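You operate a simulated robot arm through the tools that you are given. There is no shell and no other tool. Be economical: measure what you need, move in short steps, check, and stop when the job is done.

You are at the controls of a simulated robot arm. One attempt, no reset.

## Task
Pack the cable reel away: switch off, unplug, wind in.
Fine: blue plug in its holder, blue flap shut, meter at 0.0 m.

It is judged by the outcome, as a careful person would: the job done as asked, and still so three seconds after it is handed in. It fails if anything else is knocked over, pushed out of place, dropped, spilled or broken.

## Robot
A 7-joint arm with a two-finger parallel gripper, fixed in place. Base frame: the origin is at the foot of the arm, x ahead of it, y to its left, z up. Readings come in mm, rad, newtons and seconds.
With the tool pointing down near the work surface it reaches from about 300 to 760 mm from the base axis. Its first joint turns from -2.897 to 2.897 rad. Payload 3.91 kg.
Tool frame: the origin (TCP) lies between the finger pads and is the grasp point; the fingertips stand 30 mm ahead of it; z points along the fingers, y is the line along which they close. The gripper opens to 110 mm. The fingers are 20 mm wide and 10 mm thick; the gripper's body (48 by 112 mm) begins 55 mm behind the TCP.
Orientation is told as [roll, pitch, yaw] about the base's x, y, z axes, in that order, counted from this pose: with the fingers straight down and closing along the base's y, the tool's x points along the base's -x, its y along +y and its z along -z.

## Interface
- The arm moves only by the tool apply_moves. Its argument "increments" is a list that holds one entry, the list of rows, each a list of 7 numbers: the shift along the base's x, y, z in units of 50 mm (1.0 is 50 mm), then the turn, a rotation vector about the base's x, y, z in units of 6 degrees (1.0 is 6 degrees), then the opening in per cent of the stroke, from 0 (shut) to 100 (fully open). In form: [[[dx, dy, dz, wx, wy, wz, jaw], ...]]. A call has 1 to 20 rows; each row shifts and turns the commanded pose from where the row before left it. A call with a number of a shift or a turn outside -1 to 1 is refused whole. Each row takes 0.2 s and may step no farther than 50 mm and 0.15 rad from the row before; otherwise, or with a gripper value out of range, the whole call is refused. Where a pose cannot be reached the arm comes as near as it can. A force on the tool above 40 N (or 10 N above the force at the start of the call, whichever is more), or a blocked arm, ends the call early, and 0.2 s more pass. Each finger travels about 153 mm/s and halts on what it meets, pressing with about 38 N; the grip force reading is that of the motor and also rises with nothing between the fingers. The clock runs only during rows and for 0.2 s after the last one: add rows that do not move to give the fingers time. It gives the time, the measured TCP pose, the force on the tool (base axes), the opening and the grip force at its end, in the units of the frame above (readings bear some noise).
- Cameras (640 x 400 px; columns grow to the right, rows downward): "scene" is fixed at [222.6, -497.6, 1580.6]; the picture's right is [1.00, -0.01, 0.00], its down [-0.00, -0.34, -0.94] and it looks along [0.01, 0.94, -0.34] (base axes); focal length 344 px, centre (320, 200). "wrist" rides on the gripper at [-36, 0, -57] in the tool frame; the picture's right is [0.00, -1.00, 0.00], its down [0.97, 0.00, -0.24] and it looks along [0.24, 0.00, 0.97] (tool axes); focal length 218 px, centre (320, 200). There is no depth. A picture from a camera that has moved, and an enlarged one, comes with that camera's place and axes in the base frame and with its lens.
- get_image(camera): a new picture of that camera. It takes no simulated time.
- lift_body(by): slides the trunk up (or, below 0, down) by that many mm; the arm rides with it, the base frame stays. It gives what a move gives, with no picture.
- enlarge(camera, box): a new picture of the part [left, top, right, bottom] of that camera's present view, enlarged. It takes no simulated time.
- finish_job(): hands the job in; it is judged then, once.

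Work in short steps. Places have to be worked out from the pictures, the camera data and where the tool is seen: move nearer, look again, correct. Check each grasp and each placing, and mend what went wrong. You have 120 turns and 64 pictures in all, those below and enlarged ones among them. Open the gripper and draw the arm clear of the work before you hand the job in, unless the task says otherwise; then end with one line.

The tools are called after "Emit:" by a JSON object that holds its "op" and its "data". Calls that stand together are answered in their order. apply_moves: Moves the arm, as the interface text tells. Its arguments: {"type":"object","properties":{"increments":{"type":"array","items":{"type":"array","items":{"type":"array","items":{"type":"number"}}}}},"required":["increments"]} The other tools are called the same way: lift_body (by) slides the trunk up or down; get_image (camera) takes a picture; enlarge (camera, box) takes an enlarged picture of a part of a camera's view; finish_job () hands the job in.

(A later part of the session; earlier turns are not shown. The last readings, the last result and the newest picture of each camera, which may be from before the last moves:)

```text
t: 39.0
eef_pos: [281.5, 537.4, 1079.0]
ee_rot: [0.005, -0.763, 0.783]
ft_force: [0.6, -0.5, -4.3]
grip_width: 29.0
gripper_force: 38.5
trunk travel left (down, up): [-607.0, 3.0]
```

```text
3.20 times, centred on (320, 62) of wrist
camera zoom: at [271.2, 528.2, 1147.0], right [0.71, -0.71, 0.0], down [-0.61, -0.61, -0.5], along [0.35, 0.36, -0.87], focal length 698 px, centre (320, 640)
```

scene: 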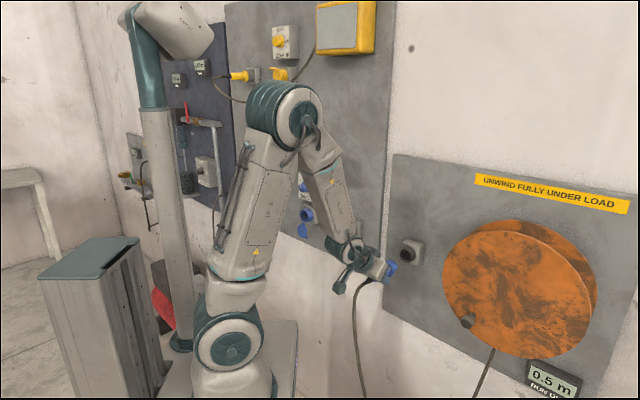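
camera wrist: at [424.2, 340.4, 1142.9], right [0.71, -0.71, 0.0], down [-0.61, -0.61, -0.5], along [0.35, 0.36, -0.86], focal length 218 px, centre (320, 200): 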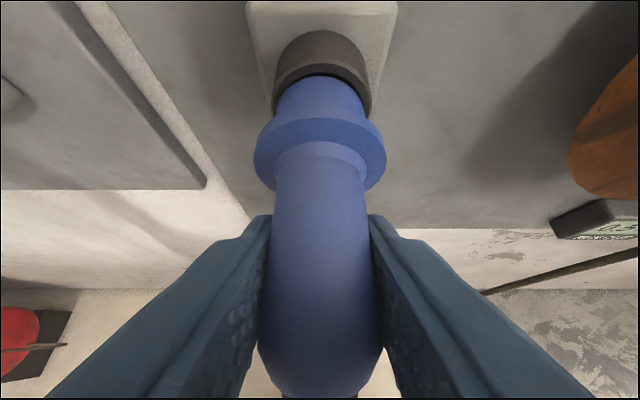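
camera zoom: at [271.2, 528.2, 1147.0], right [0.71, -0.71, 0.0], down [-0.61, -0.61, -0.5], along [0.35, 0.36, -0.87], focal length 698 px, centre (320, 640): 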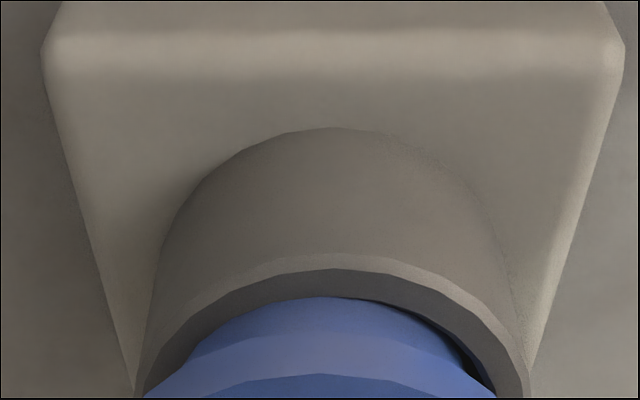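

The nose has gone into the bore with almost no force. I keep pushing until the collar seats, with a slight correction to the right.

Emit:
{"op": "apply_moves", "data": {"increments": [[[0.1, 0.08, 0.01, 0, 0, 0, 10], [0.09, 0.09, 0, 0, 0, 0, 10], [0.09, 0.09, 0, 0, 0, 0, 10], [0, 0, 0, 0, 0, 0, 10]]]}}

Emit:
{"op": "enlarge", "data": {"camera": "scene", "box": [310, 200, 380, 250]}}

```text
t: 40.1
eef_pos: [289.9, 545.7, 1079.4]
ee_rot: [0.007, -0.762, 0.784]
ft_force: [-14.9, -16.2, 8.8]
grip_width: 29.0
gripper_force: 38.1
trunk travel left (down, up): [-607.0, 3.0]
stopped in row 4: the force on the tool passed its limit (the readings are from after the stop); the commanded pose is now the measured one
```

```text
8.00 times, centred on (345, 225) of scene
camera zoom: at [222.6, -497.6, 1580.6], right [1.0, -0.01, 0.0], down [0.0, -0.34, -0.94], along [0.01, 0.94, -0.34], focal length 2750 px, centre (120, 0)
```

zoom: 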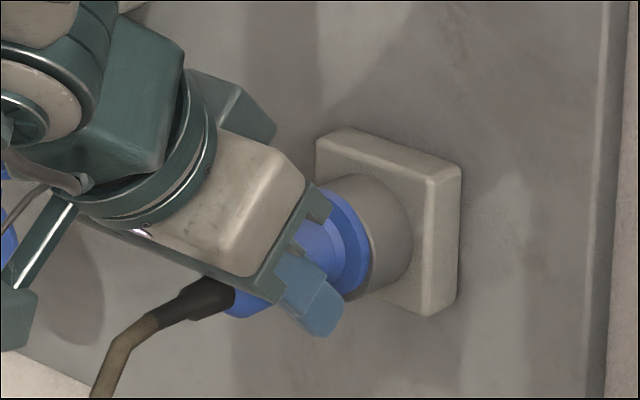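

The collar is seated against the ring. I let go, back out along the tool axis and check that the plug stays.

Emit:
{"op": "apply_moves", "data": {"increments": [[[0, 0, 0, 0, 0, 0, 60], [0, 0, 0, 0, 0, 0, 60], [-0.3, -0.3, 0.42, 0, 0, 0, 60], [-0.3, -0.3, 0.42, 0, 0, 0, 60], [-0.3, -0.3, 0.42, 0, 0, 0, 60], [-0.3, -0.3, 0.42, 0, 0, 0, 60], [-0.2, -0.2, 0.42, 0, 0, 0, 60], [0, 0, 0, 0, 0, 0, 60]]]}}

Emit:
{"op": "get_image", "data": {"camera": "wrist"}}

Emit:
{"op": "get_image", "data": {"camera": "scene"}}

```text
t: 41.9
eef_pos: [223.3, 478.0, 1184.5]
ee_rot: [0.006, -0.759, 0.784]
ft_force: [-1.2, 0.3, 0.1]
grip_width: 66.0
gripper_force: 0.0
trunk travel left (down, up): [-607.0, 3.0]
```

```text
20 pictures are left
camera wrist: at [214.7, 469.2, 1250.9], right [0.71, -0.71, 0.0], down [-0.62, -0.61, -0.49], along [0.35, 0.35, -0.87], focal length 218 px, centre (320, 200)
```

wrist: 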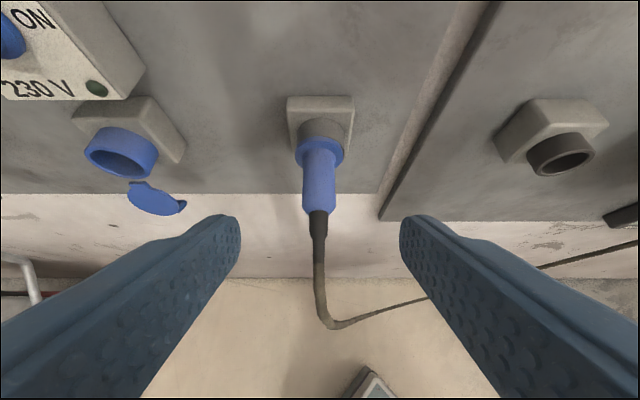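

```text
19 pictures are left
```

scene: 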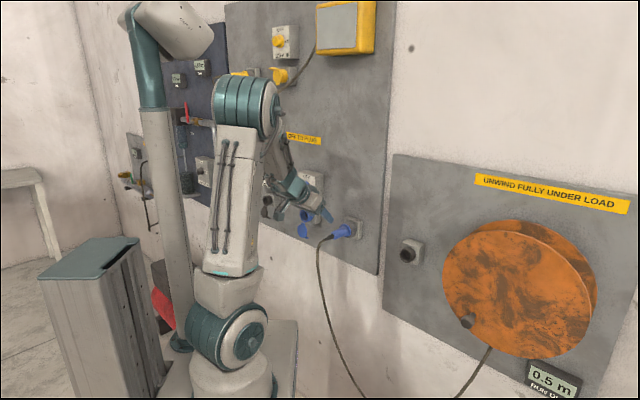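

The plug stays in its holder. Now the flap: I enlarge the blue open flap and the shut yellow one to understand the hinge.

Emit:
{"op": "enlarge", "data": {"camera": "scene", "box": [265, 55, 305, 95]}}

Emit:
{"op": "enlarge", "data": {"camera": "scene", "box": [280, 195, 340, 245]}}

```text
10.00 times, centred on (285, 75) of scene
camera zoom: at [222.6, -497.6, 1580.6], right [1.0, -0.01, 0.0], down [0.0, -0.34, -0.94], along [0.01, 0.94, -0.34], focal length 3438 px, centre (670, 1450)
```

zoom: 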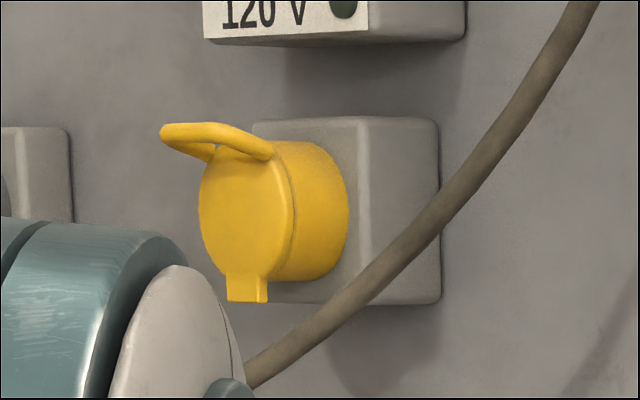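

```text
8.00 times, centred on (310, 220) of scene
camera zoom: at [222.6, -497.6, 1580.6], right [1.0, -0.01, 0.0], down [0.0, -0.34, -0.94], along [0.01, 0.94, -0.34], focal length 2750 px, centre (400, 40)
```

zoom: 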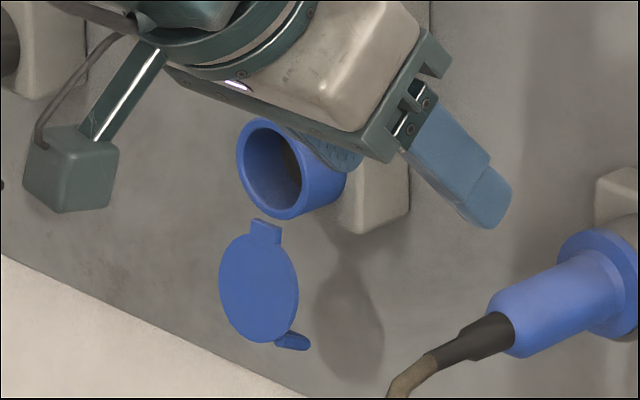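

The flap hangs from a hinge at the bottom of the ring, with its handle on the wall side. I'll hook a closed fingertip behind it from the right, then swing it out and up until shut. First I level the tool, close the jaws and yaw 35° to the left while moving over.

Emit:
{"op": "apply_moves", "data": {"increments": [[[0, 0, 0.2, 1, -1, 0, 0], [0, 0, 0, 1, -1, 0, 0], [0, 0, 0, 1, -1, 0, 0], [0, 0, 0, 1, -1, 0, 0], [0, 0, 0, 1, -1, 0, 0], [0, 0, 0, 0.48, -0.48, 0, 0], [-0.143, 0.35, 0, 0, 0, 1, 0], [-0.143, 0.35, 0, 0, 0, 1, 0], [-0.143, 0.35, 0, 0, 0, 1, 0], [-0.143, 0.35, 0, 0, 0, 1, 0], [-0.143, 0.35, 0, 0, 0, 1, 0], [-0.143, 0.35, 0, 0, 0, 0.83, 0], [0, 0, 0, 0, 0, 0, 0]]]}}

Emit:
{"op": "get_image", "data": {"camera": "wrist"}}

```text
t: 44.7
eef_pos: [179.2, 584.9, 1192.4]
ee_rot: [1.373, -1.569, 0.029]
ft_force: [0.0, -0.4, 0.1]
grip_width: 0.0
gripper_force: 37.7
trunk travel left (down, up): [-607.0, 3.0]
```

```text
16 pictures are left
camera wrist: at [170.4, 528.3, 1230.1], right [0.99, -0.17, 0.0], down [-0.04, -0.24, -0.97], along [0.16, 0.96, -0.24], focal length 218 px, centre (320, 200)
```

wrist: 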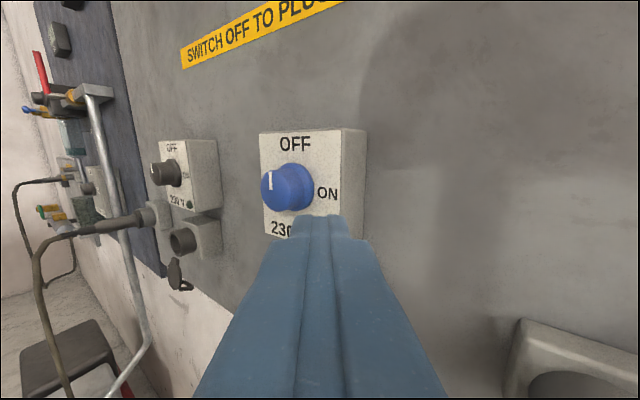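

The tool is at the right azimuth. I go straight down to flap height (z≈1021) in the free space to the right of the flap and look.

Emit:
{"op": "apply_moves", "data": {"increments": [[[0, 0, -0.857, 0, 0, 0, 0], [0, 0, -0.857, 0, 0, 0, 0], [0, 0, -0.857, 0, 0, 0, 0], [0, 0, -0.857, 0, 0, 0, 0], [0, 0, 0, 0, 0, 0, 0]]]}}

Emit:
{"op": "get_image", "data": {"camera": "wrist"}}

```text
t: 45.9
eef_pos: [178.5, 584.0, 1021.3]
ee_rot: [2.006, -1.57, -0.607]
ft_force: [0.0, -0.2, 0.1]
grip_width: 0.0
gripper_force: 38.1
trunk travel left (down, up): [-607.0, 3.0]
```

```text
15 pictures are left
camera wrist: at [170.0, 528.2, 1057.0], right [0.99, -0.17, 0.0], down [-0.04, -0.24, -0.97], along [0.17, 0.96, -0.24], focal length 218 px, centre (320, 200)
```

wrist: 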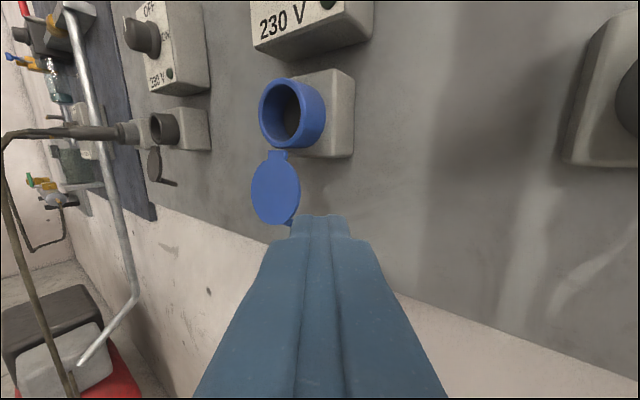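

I place the flap at u≈616, w≈−380, z≈1024, with its right edge at w≈−356. I slide the fingertip past that edge so that it reaches behind the disc.

Emit:
{"op": "apply_moves", "data": {"increments": [[[0.096, 0.456, 0, 0, 0, 0, 0], [0.096, 0.456, 0, 0, 0, 0, 0], [0.096, 0.456, 0, 0, 0, 0, 0], [0.096, 0.456, 0, 0, 0, 0, 0], [0, 0, 0, 0, 0, 0, 0]]]}}

Emit:
{"op": "get_image", "data": {"camera": "wrist"}}

```text
t: 47.1
eef_pos: [199.7, 675.9, 1022.0]
ee_rot: [1.561, -1.569, -0.161]
ft_force: [0.0, -0.4, 0.8]
grip_width: 0.3
gripper_force: 37.6
trunk travel left (down, up): [-607.0, 3.0]
```

```text
14 pictures are left
camera wrist: at [189.8, 619.9, 1058.5], right [0.99, -0.17, 0.0], down [-0.04, -0.24, -0.97], along [0.16, 0.96, -0.24], focal length 218 px, centre (320, 200)
```

wrist: 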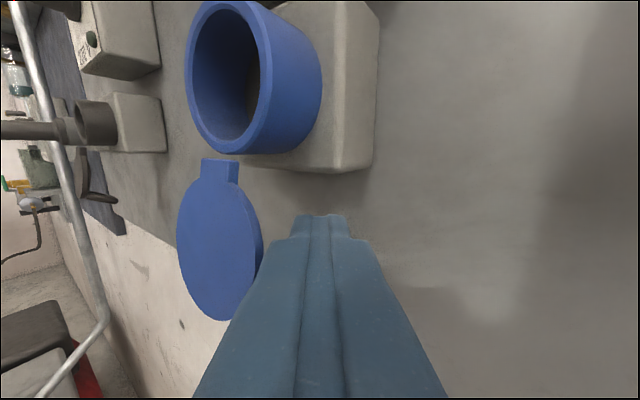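

The tip is past the disc's edge on its wall side. I go a bit deeper, then draw the finger outward and slightly up to swing the flap out.

Emit:
{"op": "apply_moves", "data": {"increments": [[[0.052, 0.296, 0, 0, 0, 0, 0], [0, 0, 0, 0, 0, 0, 0], [-0.17, -0.17, 0, 0, 0, 0, 0], [-0.141, -0.141, 0, 0, 0, 0, 0], [-0.141, -0.141, 0, 0, 0, 0, 0], [-0.141, -0.141, 0.2, 0, 0, 0, 0], [0, 0, 0, 0, 0, 0, 0]]]}}

Emit:
{"op": "get_image", "data": {"camera": "wrist"}}

```text
t: 48.7
eef_pos: [175.1, 658.7, 1031.9]
ee_rot: [1.853, -1.567, -0.456]
ft_force: [10.6, -3.5, 0.6]
grip_width: 0.0
gripper_force: 37.6
trunk travel left (down, up): [-607.0, 3.0]
```

```text
13 pictures are left
camera wrist: at [164.8, 603.6, 1068.6], right [0.98, -0.17, 0.0], down [-0.04, -0.24, -0.97], along [0.17, 0.96, -0.24], focal length 218 px, centre (320, 200)
```

wrist: 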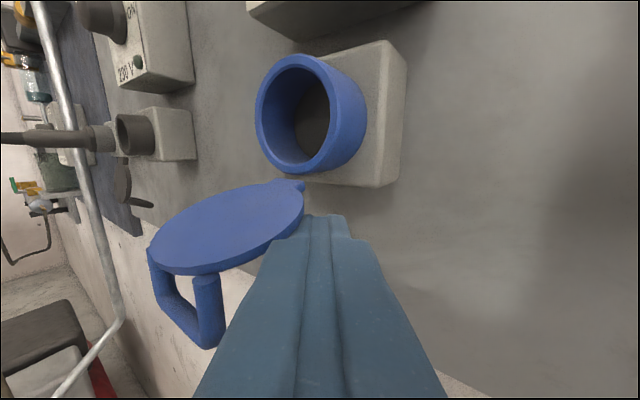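

The flap has swung out to about 75° and rests on the finger. I draw back slightly to free the handle leg, then lift to carry the flap past horizontal.

Emit:
{"op": "apply_moves", "data": {"increments": [[[-0.042, -0.235, 0.06, 0, 0, 0, 0], [0, 0, 0.2, 0, 0, 0, 0], [0, 0, 0.2, 0, 0, 0, 0], [0, 0, 0.16, 0, 0, 0, 0], [0, 0, 0, 0, 0, 0, 0]]]}}

Emit:
{"op": "get_image", "data": {"camera": "wrist"}}

```text
t: 49.9
eef_pos: [172.0, 648.4, 1062.1]
ee_rot: [1.13, -1.567, 0.266]
ft_force: [9.8, -8.4, -7.2]
grip_width: 0.2
gripper_force: 37.3
trunk travel left (down, up): [-607.0, 3.0]
```

```text
12 pictures are left
camera wrist: at [163.6, 592.9, 1098.4], right [0.98, -0.17, 0.0], down [-0.04, -0.24, -0.97], along [0.17, 0.96, -0.24], focal length 218 px, centre (320, 200)
```

wrist: 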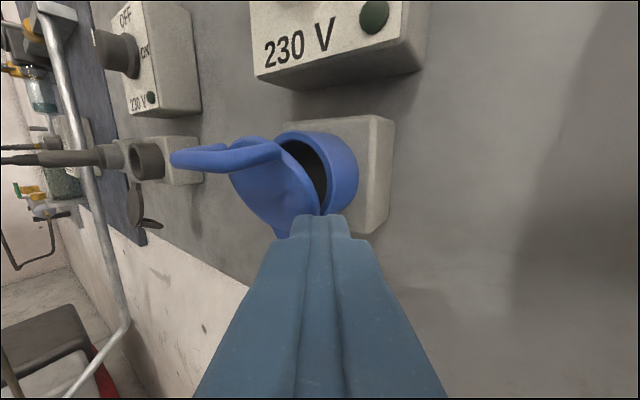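

The flap is at about 147° and the tip is under its right edge. I slide the tip left in front of the face, keeping below the handle, then push it toward the wall.

Emit:
{"op": "apply_moves", "data": {"increments": [[[-0.226, -0.057, -0.12, 0, 0, 0, 0], [-0.17, 0.17, 0, 0, 0, 0, 0], [0.085, 0.085, 0.08, 0, 0, 0, 0], [0.085, 0.085, 0.1, 0, 0, 0, 0], [0.085, 0.085, 0.1, 0, 0, 0, 0], [0, 0, 0, 0, 0, 0, 0]]]}}

Emit:
{"op": "get_image", "data": {"camera": "wrist"}}

```text
t: 51.5
eef_pos: [159.5, 662.9, 1065.9]
ee_rot: [0.297, -1.558, 1.11]
ft_force: [-5.5, -12.2, -0.5]
grip_width: 0.0
gripper_force: 38.1
trunk travel left (down, up): [-607.0, 3.0]
stopped in row 6: the force on the tool passed its limit (the readings are from after the stop); the commanded pose is now the measured one
```

```text
11 pictures are left
camera wrist: at [150.5, 607.6, 1103.4], right [0.99, -0.16, 0.0], down [-0.04, -0.25, -0.97], along [0.16, 0.95, -0.25], focal length 218 px, centre (320, 200)
```

wrist: 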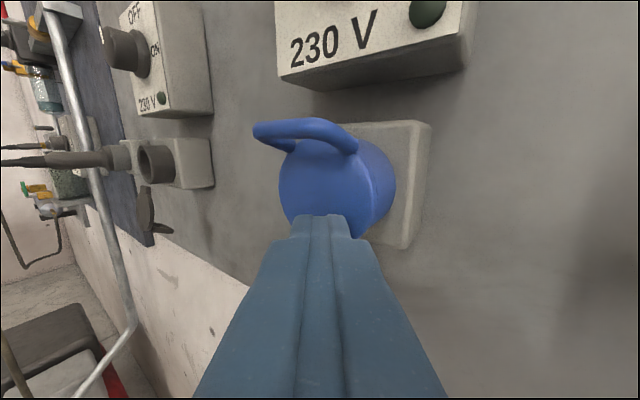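

The flap looks shut against the ring. I back away along the tool axis and check that it stays.

Emit:
{"op": "apply_moves", "data": {"increments": [[[-0.106, -0.587, 0, 0, 0, 0, 0], [-0.106, -0.587, 0, 0, 0, 0, 0], [-0.106, -0.587, 0, 0, 0, 0, 0], [0, 0, 0.6, 0, 0, 0, 0], [0, 0, 0.8, 0, 0, 0, 0], [0, 0, 0.8, 0, 0, 0, 0], [0, 0, 0, 0, 0, 0, 0]]]}}

Emit:
{"op": "get_image", "data": {"camera": "scene"}}

```text
t: 53.1
eef_pos: [145.7, 576.9, 1174.8]
ee_rot: [0.296, -1.558, 1.109]
ft_force: [-0.2, 0.1, -0.2]
grip_width: 0.0
gripper_force: 37.6
trunk travel left (down, up): [-607.0, 3.0]
```

```text
10 pictures are left
```

scene: 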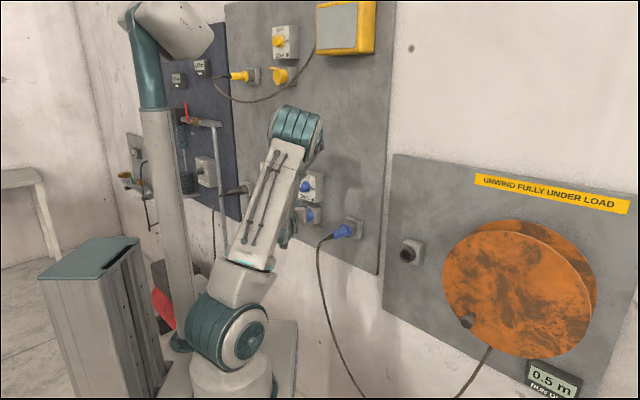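

The flap stays shut. Next the reel: I swing the tool back square to the wall and travel right, above the plug and clear of it.

Emit:
{"op": "apply_moves", "data": {"increments": [[[0.667, -0.667, 0.1, 0, 0, -0.83, 50], [0.667, -0.667, 0, 0, 0, -0.83, 50], [0.667, -0.667, 0, 0, 0, -0.83, 50], [0.667, -0.667, 0, 0, 0, -0.83, 50], [0.667, -0.667, 0, 0, 0, -0.83, 50], [0.667, -0.667, 0, 0, 0, -0.83, 50], [0.667, -0.667, 0, 0, 0, -0.83, 50], [0, 0, 0, 0, 0, 0, 50]]]}}

```text
t: 54.9
eef_pos: [392.1, 355.9, 1184.9]
ee_rot: [0.266, -1.558, 0.529]
ft_force: [-0.1, -1.0, 0.3]
grip_width: 55.1
gripper_force: 0.1
out of reach, approached as far as the arm can: row 5, 6, 7
trunk travel left (down, up): [-607.0, 3.0]
```

It bottomed out slightly (the pose is a bit too folded), but it moved over. I go another 130 mm right and look at the reel.

Emit:
{"op": "apply_moves", "data": {"increments": [[[0.62, -0.62, 0, 0, 0, 0, 50], [0.62, -0.62, 0, 0, 0, 0, 50], [0.62, -0.62, 0, 0, 0, 0, 50], [0, 0, 0, 0, 0, 0, 50]]]}}

Emit:
{"op": "get_image", "data": {"camera": "wrist"}}

```text
t: 55.9
eef_pos: [484.5, 262.7, 1183.7]
ee_rot: [0.266, -1.558, 0.531]
ft_force: [-0.7, -0.5, 0.3]
grip_width: 54.8
gripper_force: 0.0
trunk travel left (down, up): [-607.0, 3.0]
```

```text
9 pictures are left
camera wrist: at [444.0, 222.6, 1221.6], right [0.71, -0.7, 0.0], down [-0.18, -0.18, -0.97], along [0.68, 0.69, -0.25], focal length 218 px, centre (320, 200)
```

wrist: 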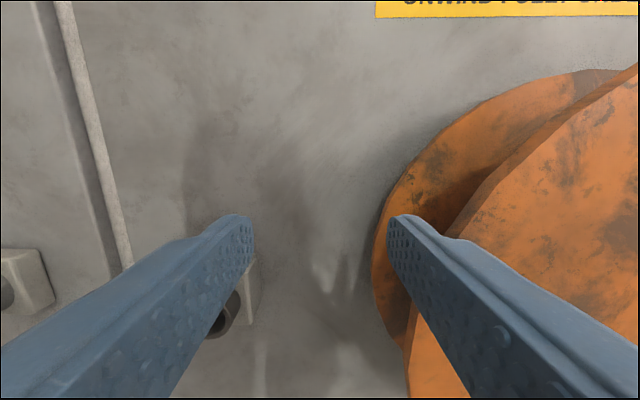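

The reel's front disc is at u≈563 with its centre at about w=348, z=1127, and the crank knob is near w=289, z=1028, sticking out to u≈525. I draw back first, then move in front of the knob.

Emit:
{"op": "apply_moves", "data": {"increments": [[[-0.64, -0.64, 0, 0, 0, 0, 50], [0.467, -0.467, -0.55, 0, 0, 0, 50], [0.467, -0.467, -0.55, 0, 0, 0, 50], [0.467, -0.467, -0.55, 0, 0, 0, 50], [0.467, -0.467, -0.55, 0, 0, 0, 50], [0, 0, 0, 0, 0, 0, 50]]]}}

Emit:
{"op": "get_image", "data": {"camera": "wrist"}}

```text
t: 57.3
eef_pos: [564.2, 145.8, 1072.6]
ee_rot: [0.235, -1.558, 0.56]
ft_force: [0.2, 0.0, -0.8]
grip_width: 55.1
gripper_force: 0.0
out of reach, approached as far as the arm can: row 1
trunk travel left (down, up): [-607.0, 3.0]
```

```text
8 pictures are left
camera wrist: at [523.9, 106.3, 1110.3], right [0.71, -0.7, 0.0], down [-0.18, -0.18, -0.97], along [0.68, 0.69, -0.25], focal length 218 px, centre (320, 200)
```

wrist: 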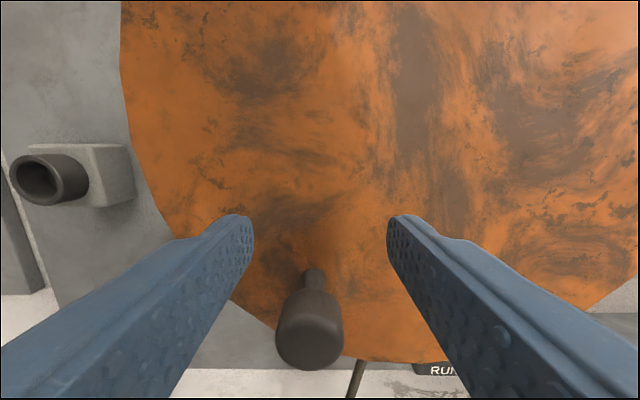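

The knob is about 31 mm wide, with its axis near w=291, z≈1028. I centre on it and go down with the fingers straddling it, then advance a little and check.

Emit:
{"op": "apply_moves", "data": {"increments": [[[-0.07, 0.07, 0, 0, 0, 0, 50], [0, 0, -0.45, 0, 0, 0, 50], [0, 0, -0.43, 0, 0, 0, 50], [0.2, 0.2, 0, 0, 0, 0, 50], [0, 0, 0, 0, 0, 0, 50]]]}}

Emit:
{"op": "get_image", "data": {"camera": "wrist"}}

```text
t: 58.5
eef_pos: [570.1, 159.2, 1029.0]
ee_rot: [0.266, -1.558, 0.528]
ft_force: [0.0, 0.4, -0.9]
grip_width: 54.9
gripper_force: 0.1
trunk travel left (down, up): [-607.0, 3.0]
```

```text
7 pictures are left
camera wrist: at [529.9, 119.4, 1067.9], right [0.71, -0.7, 0.0], down [-0.18, -0.18, -0.97], along [0.68, 0.69, -0.25], focal length 218 px, centre (320, 200)
```

wrist: 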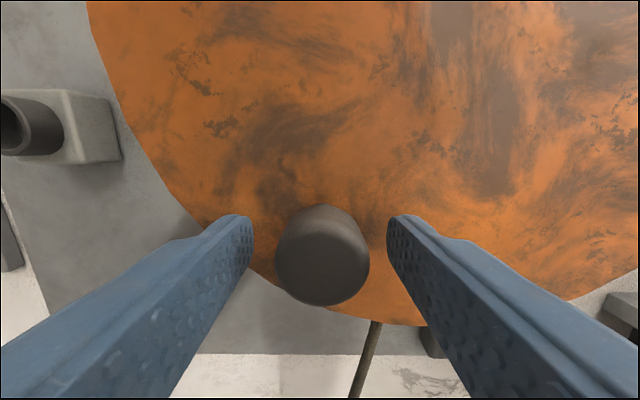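

Triangulating again, the knob is about 22 mm wide, with its tip at u≈505 and axis at w≈291, z≈1042. I raise 13 mm and grip it.

Emit:
{"op": "apply_moves", "data": {"increments": [[[0, 0, 0.26, 0, 0, 0, 50], [0, 0, 0, 0, 0, 0, 10], [0, 0, 0, 0, 0, 0, 10], [0, 0, 0, 0, 0, 0, 10]]]}}

Emit:
{"op": "get_image", "data": {"camera": "wrist"}}

```text
t: 59.5
eef_pos: [568.8, 158.6, 1043.9]
ee_rot: [0.239, -1.56, 0.555]
ft_force: [-1.6, -1.9, 3.7]
grip_width: 27.7
gripper_force: 44.8
trunk travel left (down, up): [-607.0, 3.0]
```

```text
6 pictures are left
camera wrist: at [529.7, 118.7, 1081.7], right [0.71, -0.7, 0.0], down [-0.18, -0.18, -0.97], along [0.68, 0.69, -0.25], focal length 218 px, centre (320, 200)
```

wrist: 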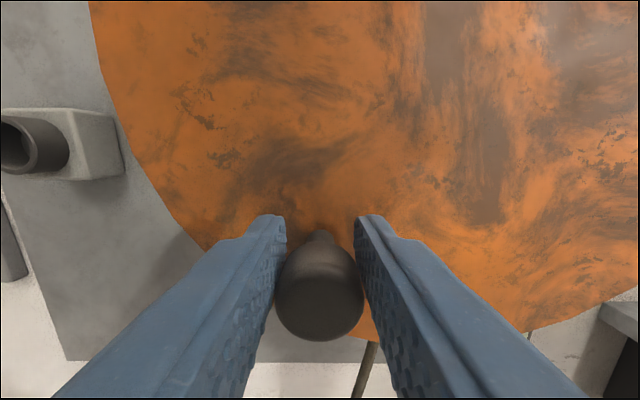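

The opening of 27.7 mm implies the knob is farther off and its axis is at about z=1034, so I'm gripping about 9 mm high. I reopen, lower and grip again.

Emit:
{"op": "apply_moves", "data": {"increments": [[[0, 0, 0, 0, 0, 0, 45], [0, 0, 0, 0, 0, 0, 45], [0.04, 0.04, -0.18, 0, 0, 0, 45], [0, 0, 0, 0, 0, 0, 45], [0, 0, 0, 0, 0, 0, 10], [0, 0, 0, 0, 0, 0, 10], [0, 0, 0, 0, 0, 0, 10]]]}}

```text
t: 61.1
eef_pos: [571.8, 161.7, 1034.9]
ee_rot: [0.268, -1.559, 0.525]
ft_force: [-0.8, 0.0, 0.9]
grip_width: 27.6
gripper_force: 44.6
trunk travel left (down, up): [-607.0, 3.0]
```

Gripped on the axis now. By the cable's line it runs under the drum on the right side, so winding in should be counter-clockwise. I turn about 30° that way as a test and read the meter.

Emit:
{"op": "apply_moves", "data": {"increments": [[[0.146, -0.146, -0.112, 0, 0, 0, 10], [0.153, -0.153, -0.092, 0, 0, 0, 10], [0.158, -0.158, -0.068, 0, 0, 0, 10], [0.163, -0.163, -0.044, 0, 0, 0, 10], [0.165, -0.165, -0.018, 0, 0, 0, 10], [0, 0, 0, 0, 0, 0, 10]]]}}

Emit:
{"op": "enlarge", "data": {"camera": "scene", "box": [430, 210, 610, 400]}}

```text
t: 62.5
eef_pos: [609.8, 122.6, 1016.9]
ee_rot: [0.211, -1.559, 0.582]
ft_force: [-0.5, 6.9, -3.1]
grip_width: 27.4
gripper_force: 45.4
trunk travel left (down, up): [-607.0, 3.0]
```

```text
2.11 times, centred on (520, 305) of scene
camera zoom: at [222.6, -497.6, 1580.6], right [1.0, -0.01, 0.0], down [0.0, -0.34, -0.94], along [0.01, 0.94, -0.34], focal length 724 px, centre (-101, -21)
```

zoom: 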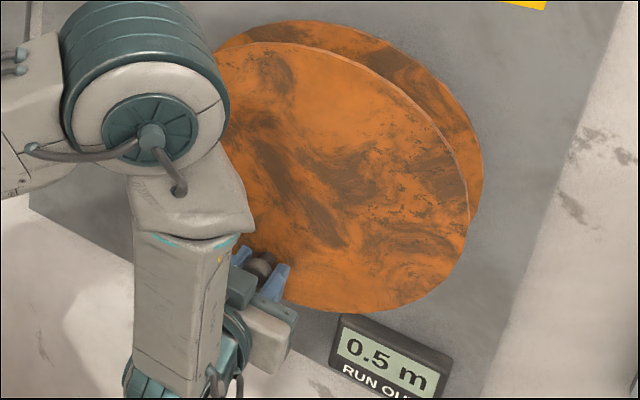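

The knob follows with little force, and the meter still shows 0.5 after a small turn. I go on counter-clockwise through the bottom right.

Emit:
{"op": "apply_moves", "data": {"increments": [[[0.276, -0.276, 0.02, 0, 0, 0, 10], [0.269, -0.269, 0.09, 0, 0, 0, 10], [0.253, -0.253, 0.154, 0, 0, 0, 10], [0.232, -0.232, 0.214, 0, 0, 0, 10], [0.201, -0.201, 0.266, 0, 0, 0, 10], [0, 0, 0, 0, 0, 0, 10]]]}}

Emit:
{"op": "enlarge", "data": {"camera": "scene", "box": [430, 210, 610, 400]}}

```text
t: 63.9
eef_pos: [671.3, 60.2, 1056.4]
ee_rot: [0.264, -1.559, 0.53]
ft_force: [-11.1, -0.2, 0.4]
grip_width: 27.5
gripper_force: 45.4
trunk travel left (down, up): [-607.0, 3.0]
```

```text
2.11 times, centred on (520, 305) of scene
camera zoom: at [222.6, -497.6, 1580.6], right [1.0, -0.01, 0.0], down [0.0, -0.34, -0.94], along [0.01, 0.94, -0.34], focal length 724 px, centre (-101, -21)
```

zoom: 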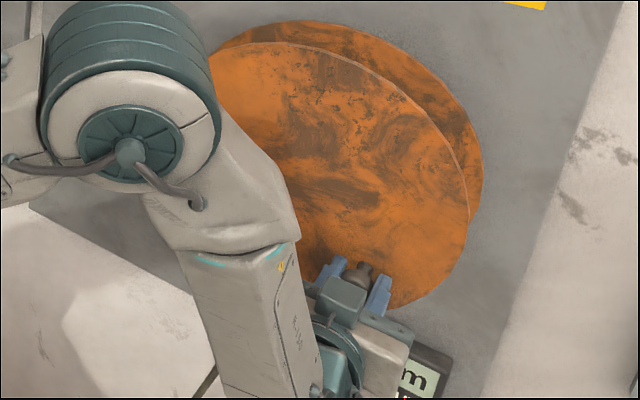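

The arm hides the meter here. I refit the crank circle to centre (w 349.5, z 1122) with radius 105, and carry on up the right side.

Emit:
{"op": "apply_moves", "data": {"increments": [[[0.143, -0.143, 0.308, 0, 0, 0, 10], [0.103, -0.103, 0.336, 0, 0, 0, 10], [0.061, -0.061, 0.358, 0, 0, 0, 10], [0.017, -0.017, 0.368, 0, 0, 0, 10], [-0.03, 0.03, 0.364, 0, 0, 0, 10], [-0.074, 0.074, 0.354, 0, 0, 0, 10], [0, 0, 0, 0, 0, 0, 10]]]}}

Emit:
{"op": "enlarge", "data": {"camera": "scene", "box": [430, 210, 610, 400]}}

```text
t: 65.5
eef_pos: [684.4, 47.7, 1158.8]
ee_rot: [0.295, -1.557, 0.494]
ft_force: [4.3, 0.0, 0.7]
grip_width: 27.4
gripper_force: 45.4
trunk travel left (down, up): [-607.0, 3.0]
```

```text
2.11 times, centred on (520, 305) of scene
camera zoom: at [222.6, -497.6, 1580.6], right [1.0, -0.01, 0.0], down [0.0, -0.34, -0.94], along [0.01, 0.94, -0.34], focal length 724 px, centre (-101, -21)
```

zoom: 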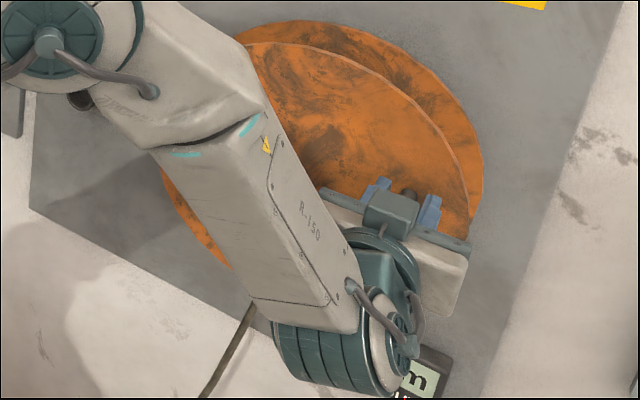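

The circle fits, with forces staying small and about 143° turned, but the meter is still hidden. I carry on over the top toward the upper left, where the meter should come into view.

Emit:
{"op": "apply_moves", "data": {"increments": [[[-0.116, 0.116, 0.328, 0, 0, 0, 10], [-0.156, 0.156, 0.296, 0, 0, 0, 10], [-0.188, 0.188, 0.254, 0, 0, 0, 10], [-0.218, 0.218, 0.202, 0, 0, 0, 10], [-0.238, 0.238, 0.146, 0, 0, 0, 10], [-0.253, 0.253, 0.086, 0, 0, 0, 10], [-0.26, 0.26, 0.024, 0, 0, 0, 10], [-0.257, 0.257, -0.042, 0, 0, 0, 10], [-0.25, 0.25, -0.104, 0, 0, 0, 10], [0, 0, 0, 0, 0, 0, 10]]]}}

```text
t: 66.3
eef_pos: [662.1, 69.1, 1213.0]
ee_rot: [-2.031, -1.562, 2.817]
ft_force: [6.6, -9.9, 14.3]
grip_width: 25.9
gripper_force: 45.2
trunk travel left (down, up): [-607.0, 3.0]
stopped in row 4: the force on the tool passed its limit (the readings are from after the stop); the commanded pose is now the measured one
```

The force was radial, so my circle was a little off. All the points together fit a centre at (w 348, z 1128) with radius 110.5. I go on with that circle in a short piece.

Emit:
{"op": "apply_moves", "data": {"increments": [[[0, 0, 0, 0, 0, 0, 10], [-0.222, 0.222, 0.222, 0, 0, 0, 10], [-0.247, 0.247, 0.162, 0, 0, 0, 10], [-0.263, 0.263, 0.1, 0, 0, 0, 10], [0, 0, 0, 0, 0, 0, 10]]]}}

```text
t: 67.1
eef_pos: [646.9, 88.1, 1237.9]
ee_rot: [-2.519, -1.54, -2.977]
ft_force: [7.5, -10.4, 32.0]
grip_width: 0.1
gripper_force: 37.7
trunk travel left (down, up): [-607.0, 3.0]
stopped in row 3: the force on the tool passed its limit (the readings are from after the stop); the commanded pose is now the measured one
```

The knob slipped out and the fingers shut above it, so something resisted near the upper right. I draw back from the disc and aside so that I can see the meter, the knob and the cable in one picture.

Emit:
{"op": "apply_moves", "data": {"increments": [[[0, 0, 0.2, 0, 0, 0, 0], [-0.35, -0.35, 0.2, 0, 0, 0, 0], [-0.5, -0.3, 0.5, 0, 0, 0, 20], [-0.5, 0.3, 0.6, 0, 0, 0, 50], [-0.5, 0.5, 0.5, 0, 0, 0, 50], [-0.5, 0.5, 0.3, 0, 0, 0, 50], [0, 0, 0, 0, 0, 0, 50]]]}}

Emit:
{"op": "enlarge", "data": {"camera": "scene", "box": [300, 190, 620, 400]}}

```text
t: 68.7
eef_pos: [528.6, 121.9, 1345.9]
ee_rot: [-2.396, -1.557, -3.099]
ft_force: [-0.4, 0.1, 0.4]
grip_width: 55.3
gripper_force: 0.1
trunk travel left (down, up): [-607.0, 3.0]
```

```text
1.90 times, centred on (460, 295) of scene
camera zoom: at [222.6, -497.6, 1580.6], right [1.0, -0.01, 0.0], down [0.0, -0.34, -0.94], along [0.01, 0.94, -0.34], focal length 655 px, centre (53, 19)
```

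zoom: 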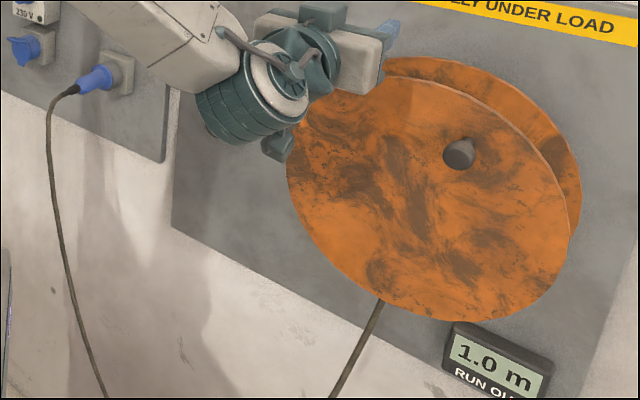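

The meter reads 1.0 m, so counter-clockwise unwinds: half a turn gave 0.5 m, and it then met its stop. I must wind clockwise about one full turn. The knob is now at about w=395, z=1219, so I go in front of it, advance and grip it.

Emit:
{"op": "apply_moves", "data": {"increments": [[[0.415, -0.345, -0.635, 0, 0, 0, 50], [0.415, -0.345, -0.635, 0, 0, 0, 50], [0.415, -0.345, -0.635, 0, 0, 0, 50], [0.415, -0.345, -0.635, 0, 0, 0, 50], [0, 0, 0, 0, 0, 0, 50]]]}}

```text
t: 69.9
eef_pos: [610.4, 54.2, 1217.5]
ee_rot: [-2.326, -1.556, 3.114]
ft_force: [-0.4, -0.1, -0.2]
grip_width: 55.0
gripper_force: 0.1
trunk travel left (down, up): [-607.0, 3.0]
```

In front of the knob and square to it. I advance with the jaws open and then close on it, watching the force and the width.

Emit:
{"op": "apply_moves", "data": {"increments": [[[0.25, 0.25, 0, 0, 0, 0, 50], [0.25, 0.25, 0, 0, 0, 0, 50], [0.24, 0.24, 0, 0, 0, 0, 50], [0, 0, 0, 0, 0, 0, 50], [0, 0, 0, 0, 0, 0, 10], [0, 0, 0, 0, 0, 0, 10], [0, 0, 0, 0, 0, 0, 10]]]}}

```text
t: 71.5
eef_pos: [648.5, 91.2, 1219.5]
ee_rot: [-2.369, -1.555, -3.122]
ft_force: [0.8, 0.2, -0.8]
grip_width: 27.6
gripper_force: 45.3
trunk travel left (down, up): [-607.0, 3.0]
```

Gripped at 27.6 mm. I turn clockwise on the corrected circle (centre w 349, z 1127, radius 103) and check the forces after a first piece.

Emit:
{"op": "apply_moves", "data": {"increments": [[[0.216, -0.216, -0.186, 0, 0, 0, 10], [0.192, -0.192, -0.236, 0, 0, 0, 10], [0.16, -0.16, -0.278, 0, 0, 0, 10], [0.123, -0.123, -0.314, 0, 0, 0, 10], [0, 0, 0, 0, 0, 0, 10]]]}}

```text
t: 72.7
eef_pos: [684.4, 56.9, 1168.2]
ee_rot: [-2.238, -1.555, 3.031]
ft_force: [1.5, 10.9, 0.7]
grip_width: 27.4
gripper_force: 44.8
trunk travel left (down, up): [-607.0, 3.0]
```

Good tracking and a small force. I continue down the right side.

Emit:
{"op": "apply_moves", "data": {"increments": [[[0.06, -0.06, -0.34, 0, 0, 0, 10], [0.04, -0.04, -0.354, 0, 0, 0, 10], [-0.004, 0.004, -0.36, 0, 0, 0, 10], [-0.048, 0.048, -0.352, 0, 0, 0, 10], [-0.09, 0.09, -0.336, 0, 0, 0, 10], [-0.132, 0.132, -0.306, 0, 0, 0, 10], [0, 0, 0, 0, 0, 0, 10]]]}}

```text
t: 73.8
eef_pos: [691.2, 50.2, 1092.7]
ee_rot: [-2.329, -1.556, 3.106]
ft_force: [27.1, -3.0, -5.5]
grip_width: 27.4
gripper_force: 44.9
trunk travel left (down, up): [-607.0, 3.0]
stopped in row 5: the force on the tool passed its limit (the readings are from after the stop); the commanded pose is now the measured one
```

All the points now agree on a centre at (w 349, z 1120) with radius 107. The knob is at about −15° and still gripped. I continue clockwise with that.

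Emit:
{"op": "apply_moves", "data": {"increments": [[[0, 0, 0, 0, 0, 0, 10], [-0.089, 0.089, -0.35, 0, 0, 0, 10], [-0.13, 0.13, -0.324, 0, 0, 0, 10], [-0.168, 0.168, -0.288, 0, 0, 0, 10], [-0.202, 0.202, -0.24, 0, 0, 0, 10], [-0.228, 0.228, -0.188, 0, 0, 0, 10], [0, 0, 0, 0, 0, 0, 10]]]}}

```text
t: 74.3
eef_pos: [691.1, 52.2, 1089.3]
ee_rot: [-2.43, -1.55, -3.08]
ft_force: [20.8, -6.0, -4.5]
grip_width: 27.3
gripper_force: 45.1
trunk travel left (down, up): [-607.0, 3.0]
stopped in row 2: the force on the tool passed its limit (the readings are from after the stop); the commanded pose is now the measured one
```

Sideways force builds here although tracking looked fine, perhaps wound-up strain from the fixed grip. I let go, back out a few millimetres and grip again to relieve it and read the knob's true place.

Emit:
{"op": "apply_moves", "data": {"increments": [[[0, 0, 0, 0, 0, 0, 45], [0, 0, 0, 0, 0, 0, 45], [-0.06, -0.06, 0, 0, 0, 0, 45], [0, 0, 0, 0, 0, 0, 45]]]}}

Emit:
{"op": "apply_moves", "data": {"increments": [[[0, 0, 0, 0, 0, 0, 10], [0, 0, 0, 0, 0, 0, 10], [0, 0, 0, 0, 0, 0, 10]]]}}

```text
t: 75.3
eef_pos: [682.4, 50.5, 1093.2]
ee_rot: [-2.529, -1.547, -2.973]
ft_force: [-0.1, 0.3, -0.7]
grip_width: 49.1
gripper_force: 0.0
trunk travel left (down, up): [-607.0, 3.0]
```

```text
t: 76.1
eef_pos: [685.9, 46.1, 1089.2]
ee_rot: [-2.595, -1.55, -2.917]
ft_force: [17.1, -14.7, -0.4]
grip_width: 27.8
gripper_force: 44.9
trunk travel left (down, up): [-607.0, 3.0]
```

With the jaws open the tool rested at w=447, while the knob is at w=452.4, so my command had simply lagged to the left. I correct that offset and continue on the circle.

Emit:
{"op": "apply_moves", "data": {"increments": [[[0.079, -0.079, 0, 0, 0, 0, 10], [-0.089, 0.089, -0.35, 0, 0, 0, 10], [-0.13, 0.13, -0.324, 0, 0, 0, 10], [-0.168, 0.168, -0.288, 0, 0, 0, 10], [0, 0, 0, 0, 0, 0, 10]]]}}

```text
t: 77.3
eef_pos: [668.5, 63.3, 1040.5]
ee_rot: [-2.558, -1.551, -2.949]
ft_force: [10.2, -11.7, -14.7]
grip_width: 27.5
gripper_force: 44.9
trunk travel left (down, up): [-607.0, 3.0]
```

It is following, with a mild outward force, so I widen the circle slightly for the bottom part.

Emit:
{"op": "apply_moves", "data": {"increments": [[[-0.173, 0.173, -0.295, 0, 0, 0, 10], [-0.23, 0.23, -0.175, 0, 0, 0, 10], [-0.249, 0.249, -0.12, 0, 0, 0, 10], [-0.263, 0.263, -0.06, 0, 0, 0, 10], [-0.266, 0.266, 0, 0, 0, 0, 10], [0, 0, 0, 0, 0, 0, 10]]]}}

```text
t: 78.1
eef_pos: [636.8, 95.0, 1006.8]
ee_rot: [-0.714, -1.562, 1.485]
ft_force: [4.1, -3.4, -22.3]
grip_width: 25.3
gripper_force: 44.8
trunk travel left (down, up): [-607.0, 3.0]
stopped in row 4: the force on the tool passed its limit (the readings are from after the stop); the commanded pose is now the measured one
```

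The pads slid about 15 mm past the knob, which is now at about (w 383, z 1022). On the sides the fingers lead, because they close across the motion. I regrip here, where closing runs along the motion, and drive the bottom arc using centre (349, 1122) and radius 105.

Emit:
{"op": "apply_moves", "data": {"increments": [[[0, 0, 0, 0, 0, 0, 45], [0, 0, 0, 0, 0, 0, 45], [0, 0, 0.3, 0, 0, 0, 45], [0, 0, 0, 0, 0, 0, 45], [0, 0, 0, 0, 0, 0, 10], [0, 0, 0, 0, 0, 0, 10], [0, 0, 0, 0, 0, 0, 10]]]}}

Emit:
{"op": "apply_moves", "data": {"increments": [[[-0.25, 0.25, -0.088, 0, 0, 0, 10], [-0.257, 0.257, -0.026, 0, 0, 0, 10], [-0.257, 0.257, 0.038, 0, 0, 0, 10], [-0.249, 0.249, 0.102, 0, 0, 0, 10], [-0.233, 0.233, 0.16, 0, 0, 0, 10], [-0.209, 0.209, 0.216, 0, 0, 0, 10], [0, 0, 0, 0, 0, 0, 10]]]}}

```text
t: 79.7
eef_pos: [637.8, 94.2, 1026.0]
ee_rot: [-2.106, -1.561, 2.882]
ft_force: [2.4, 1.5, 0.6]
grip_width: 27.4
gripper_force: 44.9
trunk travel left (down, up): [-607.0, 3.0]
```

```text
t: 81.3
eef_pos: [563.2, 167.6, 1048.2]
ee_rot: [-2.208, -1.559, 2.986]
ft_force: [4.8, 0.1, 3.8]
grip_width: 27.2
gripper_force: 45.0
trunk travel left (down, up): [-607.0, 3.0]
```

Smooth: the knob is now at about −133°, with the winding more than halfway. For the left side I let go, back out and roll the gripper 90° so that it closes vertically along the motion.

Emit:
{"op": "apply_moves", "data": {"increments": [[[0, 0, 0, 0, 0, 0, 50], [0, 0, 0, 0, 0, 0, 50], [-0.32, -0.32, 0, 0, 0, 0, 50], [-0.32, -0.32, 0, 0, 0, 0, 50], [0, 0, 0, -1, -1, 0, 50], [0, 0, 0, -1, -1, 0, 50], [0, 0, 0, -1, -1, 0, 50], [0, 0, 0, -1, -1, 0, 50], [0, 0, 0, -1, -1, 0, 50], [0, 0, 0, -1, -1, 0, 50], [0, 0, 0, -1, -1, 0, 50], [0, 0, 0, -1, -1, 0, 50], [0, 0, 0, -1, -1, 0, 50], [0, 0, 0, -1, -1, 0, 50], [0, 0, 0, -0.607, -0.607, 0, 50], [0, 0, 0, 0, 0, 0, 50]]]}}

```text
t: 84.7
eef_pos: [531.6, 134.2, 1046.0]
ee_rot: [-1.58, 0.01, 2.361]
ft_force: [0.1, -0.4, -0.5]
grip_width: 55.1
gripper_force: 0.1
trunk travel left (down, up): [-607.0, 3.0]
```

The roll succeeded. I advance again over the knob and close vertically on it.

Emit:
{"op": "apply_moves", "data": {"increments": [[[0.32, 0.34, 0, 0, 0, 0, 50], [0.32, 0.32, 0, 0, 0, 0, 50], [0, 0, 0, 0, 0, 0, 50], [0, 0, 0, 0, 0, 0, 10], [0, 0, 0, 0, 0, 0, 10], [0, 0, 0, 0, 0, 0, 10]]]}}

```text
t: 86.1
eef_pos: [563.6, 169.0, 1044.0]
ee_rot: [-1.577, 0.006, 2.365]
ft_force: [-14.4, 2.2, -19.1]
grip_width: 27.3
gripper_force: 44.8
trunk travel left (down, up): [-607.0, 3.0]
```

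Gripped at z=1044, exactly on the fitted circle. I drive up the left side.

Emit:
{"op": "apply_moves", "data": {"increments": [[[-0.165, 0.165, 0.21, 0, 0, 0, 10], [-0.141, 0.141, 0.306, 0, 0, 0, 10], [-0.102, 0.102, 0.338, 0, 0, 0, 10], [-0.058, 0.058, 0.356, 0, 0, 0, 10], [-0.013, 0.013, 0.366, 0, 0, 0, 10], [0, 0, 0, 0, 0, 0, 10]]]}}

```text
t: 87.5
eef_pos: [540.5, 193.7, 1126.9]
ee_rot: [-1.586, 0.012, 2.359]
ft_force: [-3.8, -4.5, 2.7]
grip_width: 27.4
gripper_force: 45.1
trunk travel left (down, up): [-607.0, 3.0]
```

Very low forces, knob at about −183°. I continue to the upper left.

Emit:
{"op": "apply_moves", "data": {"increments": [[[0.031, -0.031, 0.362, 0, 0, 0, 10], [0.075, -0.075, 0.35, 0, 0, 0, 10], [0.119, -0.119, 0.326, 0, 0, 0, 10], [0.156, -0.156, 0.294, 0, 0, 0, 10], [0, 0, 0, 0, 0, 0, 10]]]}}

```text
t: 88.7
eef_pos: [560.5, 173.5, 1193.0]
ee_rot: [-1.581, 0.01, 2.362]
ft_force: [1.6, 4.0, -4.2]
grip_width: 27.4
gripper_force: 45.1
trunk travel left (down, up): [-607.0, 3.0]
```

About 287° has been wound. I regrip with the gripper rolled back so that it closes along the motion for the top part.

Emit:
{"op": "apply_moves", "data": {"increments": [[[0, 0, 0, 0, 0, 0, 50], [0, 0, 0, 0, 0, 0, 50], [-0.32, -0.32, 0, 0, 0, 0, 50], [-0.32, -0.32, 0, 0, 0, 0, 50], [0, 0, 0, 1, 1, 0, 50], [0, 0, 0, 1, 1, 0, 50], [0, 0, 0, 1, 1, 0, 50], [0, 0, 0, 1, 1, 0, 50], [0, 0, 0, 1, 1, 0, 50], [0, 0, 0, 1, 1, 0, 50], [0, 0, 0, 1, 1, 0, 50], [0, 0, 0, 1, 1, 0, 50], [0, 0, 0, 1, 1, 0, 50], [0, 0, 0, 1, 1, 0, 50], [0, 0, 0, 0.607, 0.607, 0, 50], [0, 0, 0, 0, 0, 0, 50]]]}}

Emit:
{"op": "apply_moves", "data": {"increments": [[[0.32, 0.32, 0, 0, 0, 0, 50], [0.32, 0.32, 0, 0, 0, 0, 50], [0, 0, 0, 0, 0, 0, 50], [0, 0, 0, 0, 0, 0, 10], [0, 0, 0, 0, 0, 0, 10], [0, 0, 0, 0, 0, 0, 10]]]}}

```text
t: 92.1
eef_pos: [527.2, 141.5, 1190.8]
ee_rot: [-2.157, -1.562, 2.93]
ft_force: [0.0, 0.6, 0.0]
grip_width: 55.2
gripper_force: 0.1
trunk travel left (down, up): [-607.0, 3.0]
```

```text
t: 93.5
eef_pos: [558.8, 172.1, 1191.0]
ee_rot: [-2.069, -1.561, 2.843]
ft_force: [0.4, -1.0, 0.2]
grip_width: 27.6
gripper_force: 45.0
trunk travel left (down, up): [-607.0, 3.0]
```

Gripped again. I drive over the top toward the expected end, about one full turn from the 1.0 m stop.

Emit:
{"op": "apply_moves", "data": {"increments": [[[0.194, -0.194, 0.27, 0, 0, 0, 10], [0.221, -0.221, 0.192, 0, 0, 0, 10], [0.242, -0.242, 0.134, 0, 0, 0, 10], [0.253, -0.253, 0.072, 0, 0, 0, 10], [0.259, -0.259, 0.01, 0, 0, 0, 10], [0, 0, 0, 0, 0, 0, 10]]]}}

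```text
t: 94.9
eef_pos: [619.3, 112.1, 1225.1]
ee_rot: [-2.048, -1.56, 2.819]
ft_force: [0.7, 2.0, 5.9]
grip_width: 27.6
gripper_force: 45.3
trunk travel left (down, up): [-607.0, 3.0]
```

No resistance yet at about 339° wound. I go on in finer steps and feel for the stop.

Emit:
{"op": "apply_moves", "data": {"increments": [[[0.129, -0.129, -0.024, 0, 0, 0, 10], [0.127, -0.127, -0.04, 0, 0, 0, 10], [0.124, -0.124, -0.056, 0, 0, 0, 10], [0, 0, 0, 0, 0, 0, 10]]]}}

```text
t: 95.9
eef_pos: [637.6, 94.3, 1218.9]
ee_rot: [-1.914, -1.561, 2.689]
ft_force: [-2.1, 1.7, -1.6]
grip_width: 27.4
gripper_force: 45.1
trunk travel left (down, up): [-607.0, 3.0]
```

Still free at about 354°. A few more small steps should reach the stop.

Emit:
{"op": "apply_moves", "data": {"increments": [[[0.08, -0.08, -0.042, 0, 0, 0, 10], [0.078, -0.078, -0.048, 0, 0, 0, 10], [0, 0, 0, 0, 0, 0, 10]]]}}

```text
t: 96.7
eef_pos: [643.7, 87.0, 1215.3]
ee_rot: [-2.144, -1.558, 2.918]
ft_force: [-4.8, 0.6, 0.1]
grip_width: 27.3
gripper_force: 44.8
trunk travel left (down, up): [-607.0, 3.0]
```

Back at the angle of the 1.0 m stop, a full turn on, with the force just beginning to rise. One more small nudge to feel whether this is the end stop.

Emit:
{"op": "apply_moves", "data": {"increments": [[[0.06, -0.06, -0.04, 0, 0, 0, 10], [0.06, -0.06, -0.045, 0, 0, 0, 10], [0, 0, 0, 0, 0, 0, 10]]]}}

```text
t: 97.5
eef_pos: [649.0, 81.6, 1210.4]
ee_rot: [-2.115, -1.557, 2.892]
ft_force: [-6.3, 3.5, 4.4]
grip_width: 27.4
gripper_force: 45.2
trunk travel left (down, up): [-607.0, 3.0]
```

No hard stop yet, at about 4° past the full turn. I let go, draw back and read the meter.

Emit:
{"op": "apply_moves", "data": {"increments": [[[0, 0, 0, 0, 0, 0, 50], [0, 0, 0, 0, 0, 0, 50], [-0.4, -0.4, 0, 0, 0, 0, 50], [-0.4, -0.4, 0, 0, 0, 0, 50], [-0.5, 0.3, 0.6, 0, 0, 0, 50], [-0.5, 0.3, 0.6, 0, 0, 0, 50], [-0.5, 0.5, 0.6, 0, 0, 0, 50], [-0.4, 0.4, 0.5, 0, 0, 0, 50], [0, 0, 0, 0, 0, 0, 50]]]}}

Emit:
{"op": "enlarge", "data": {"camera": "scene", "box": [290, 180, 620, 400]}}

```text
t: 99.5
eef_pos: [514.7, 116.3, 1324.6]
ee_rot: [-2.085, -1.562, 2.856]
ft_force: [-0.2, 0.1, 0.2]
grip_width: 54.6
gripper_force: 0.0
trunk travel left (down, up): [-607.0, 3.0]
```

```text
1.82 times, centred on (455, 290) of scene
camera zoom: at [222.6, -497.6, 1580.6], right [1.0, -0.01, 0.0], down [0.0, -0.34, -0.94], along [0.01, 0.94, -0.34], focal length 625 px, centre (74, 36)
```

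zoom: 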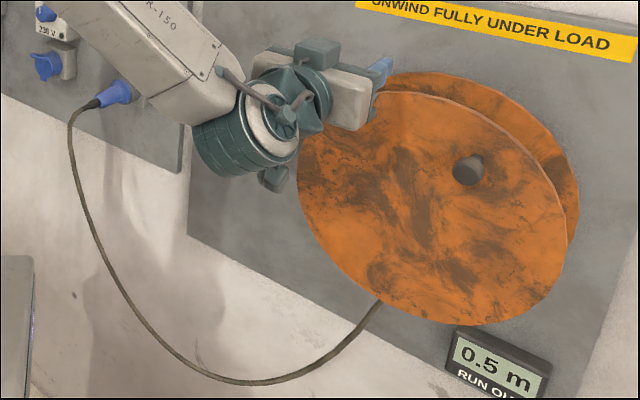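

The meter now reads 0.5 m after about one full clockwise turn, so clockwise is the winding direction and another turn or so remains. I roll the gripper to close vertically and go back in front of the knob at (w 401, z 1213).

Emit:
{"op": "apply_moves", "data": {"increments": [[[0, 0, 0, -1, -1, 0, 50], [0, 0, 0, -1, -1, 0, 50], [0, 0, 0, -1, -1, 0, 50], [0, 0, 0, -1, -1, 0, 50], [0, 0, 0, -1, -1, 0, 50], [0, 0, 0, -1, -1, 0, 50], [0, 0, 0, -1, -1, 0, 50], [0, 0, 0, -1, -1, 0, 50], [0, 0, 0, -1, -1, 0, 50], [0, 0, 0, -1, -1, 0, 50], [0, 0, 0, -0.607, -0.607, 0, 50], [0.509, -0.339, -0.558, 0, 0, 0, 50], [0.509, -0.339, -0.558, 0, 0, 0, 50], [0.509, -0.339, -0.558, 0, 0, 0, 50], [0.509, -0.339, -0.558, 0, 0, 0, 50], [0, 0, 0, 0, 0, 0, 50]]]}}

```text
t: 102.9
eef_pos: [618.5, 48.7, 1215.6]
ee_rot: [-1.582, 0.01, 2.361]
ft_force: [-0.1, -0.4, -0.4]
grip_width: 54.9
gripper_force: 0.1
trunk travel left (down, up): [-607.0, 3.0]
```

In place. I advance and grip.

Emit:
{"op": "apply_moves", "data": {"increments": [[[0.32, 0.34, -0.03, 0, 0, 0, 50], [0.33, 0.33, 0, 0, 0, 0, 50], [0, 0, 0, 0, 0, 0, 50], [0, 0, 0, 0, 0, 0, 10], [0, 0, 0, 0, 0, 0, 10], [0, 0, 0, 0, 0, 0, 10]]]}}

```text
t: 104.3
eef_pos: [647.6, 81.1, 1212.6]
ee_rot: [-1.583, 0.01, 2.36]
ft_force: [-3.4, 0.5, -4.7]
grip_width: 27.6
gripper_force: 44.9
trunk travel left (down, up): [-607.0, 3.0]
```

Gripped, with the knob at 60° on the circle. I drive clockwise down the right side.

Emit:
{"op": "apply_moves", "data": {"increments": [[[0.212, -0.212, -0.21, 0, 0, 0, 10], [0.182, -0.182, -0.258, 0, 0, 0, 10], [0.148, -0.148, -0.3, 0, 0, 0, 10], [0.11, -0.11, -0.332, 0, 0, 0, 10], [0.066, -0.066, -0.354, 0, 0, 0, 10], [0.023, -0.023, -0.364, 0, 0, 0, 10], [0, 0, 0, 0, 0, 0, 10]]]}}

```text
t: 105.9
eef_pos: [686.5, 45.4, 1119.8]
ee_rot: [-1.579, 0.008, 2.363]
ft_force: [-6.6, -5.0, -2.5]
grip_width: 27.6
gripper_force: 44.7
trunk travel left (down, up): [-607.0, 3.0]
```

At 0° with small forces. Now I turn the gripper along with the crank, clockwise, toward the bottom.

Emit:
{"op": "apply_moves", "data": {"increments": [[[-0.017, 0.017, -0.31, 1, 1, 0, 10], [-0.048, 0.048, -0.304, 1, 1, 0, 10], [-0.079, 0.079, -0.29, 1, 1, 0, 10], [-0.11, 0.11, -0.27, 1, 1, 0, 10], [-0.136, 0.136, -0.244, 1, 1, 0, 10], [0, 0, 0, 0, 0, 0, 10]]]}}

```text
t: 107.3
eef_pos: [665.8, 63.6, 1050.2]
ee_rot: [-1.588, -0.734, 2.365]
ft_force: [2.1, -1.6, 4.7]
grip_width: 27.3
gripper_force: 45.0
trunk travel left (down, up): [-607.0, 3.0]
```

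Excellent tracking with small forces. I carry on the same way to the bottom.

Emit:
{"op": "apply_moves", "data": {"increments": [[[-0.16, 0.16, -0.214, 1, 1, 0, 10], [-0.181, 0.181, -0.178, 1, 1, 0, 10], [-0.198, 0.198, -0.138, 1, 1, 0, 10], [-0.209, 0.209, -0.094, 1, 1, 0, 10], [-0.216, 0.216, -0.05, 1, 1, 0, 10], [0, 0, 0, 0, 0, 0, 10]]]}}

```text
t: 108.7
eef_pos: [617.0, 112.4, 1016.5]
ee_rot: [-1.643, -1.473, 2.42]
ft_force: [3.4, -0.7, 6.4]
grip_width: 27.5
gripper_force: 45.6
trunk travel left (down, up): [-607.0, 3.0]
```

At the bottom (−86°). I keep turning the gripper with the crank, up the lower left.

Emit:
{"op": "apply_moves", "data": {"increments": [[[-0.221, 0.221, -0.004, 1, 1, 0, 10], [-0.218, 0.218, 0.042, 1, 1, 0, 10], [-0.212, 0.212, 0.088, 1, 1, 0, 10], [-0.199, 0.199, 0.13, 1, 1, 0, 10], [-0.184, 0.184, 0.17, 1, 1, 0, 10], [0, 0, 0, 0, 0, 0, 10]]]}}

```text
t: 110.1
eef_pos: [567.4, 163.7, 1038.3]
ee_rot: [1.568, -0.927, -0.796]
ft_force: [1.3, -6.2, 5.3]
grip_width: 27.7
gripper_force: 44.9
trunk travel left (down, up): [-607.0, 3.0]
```

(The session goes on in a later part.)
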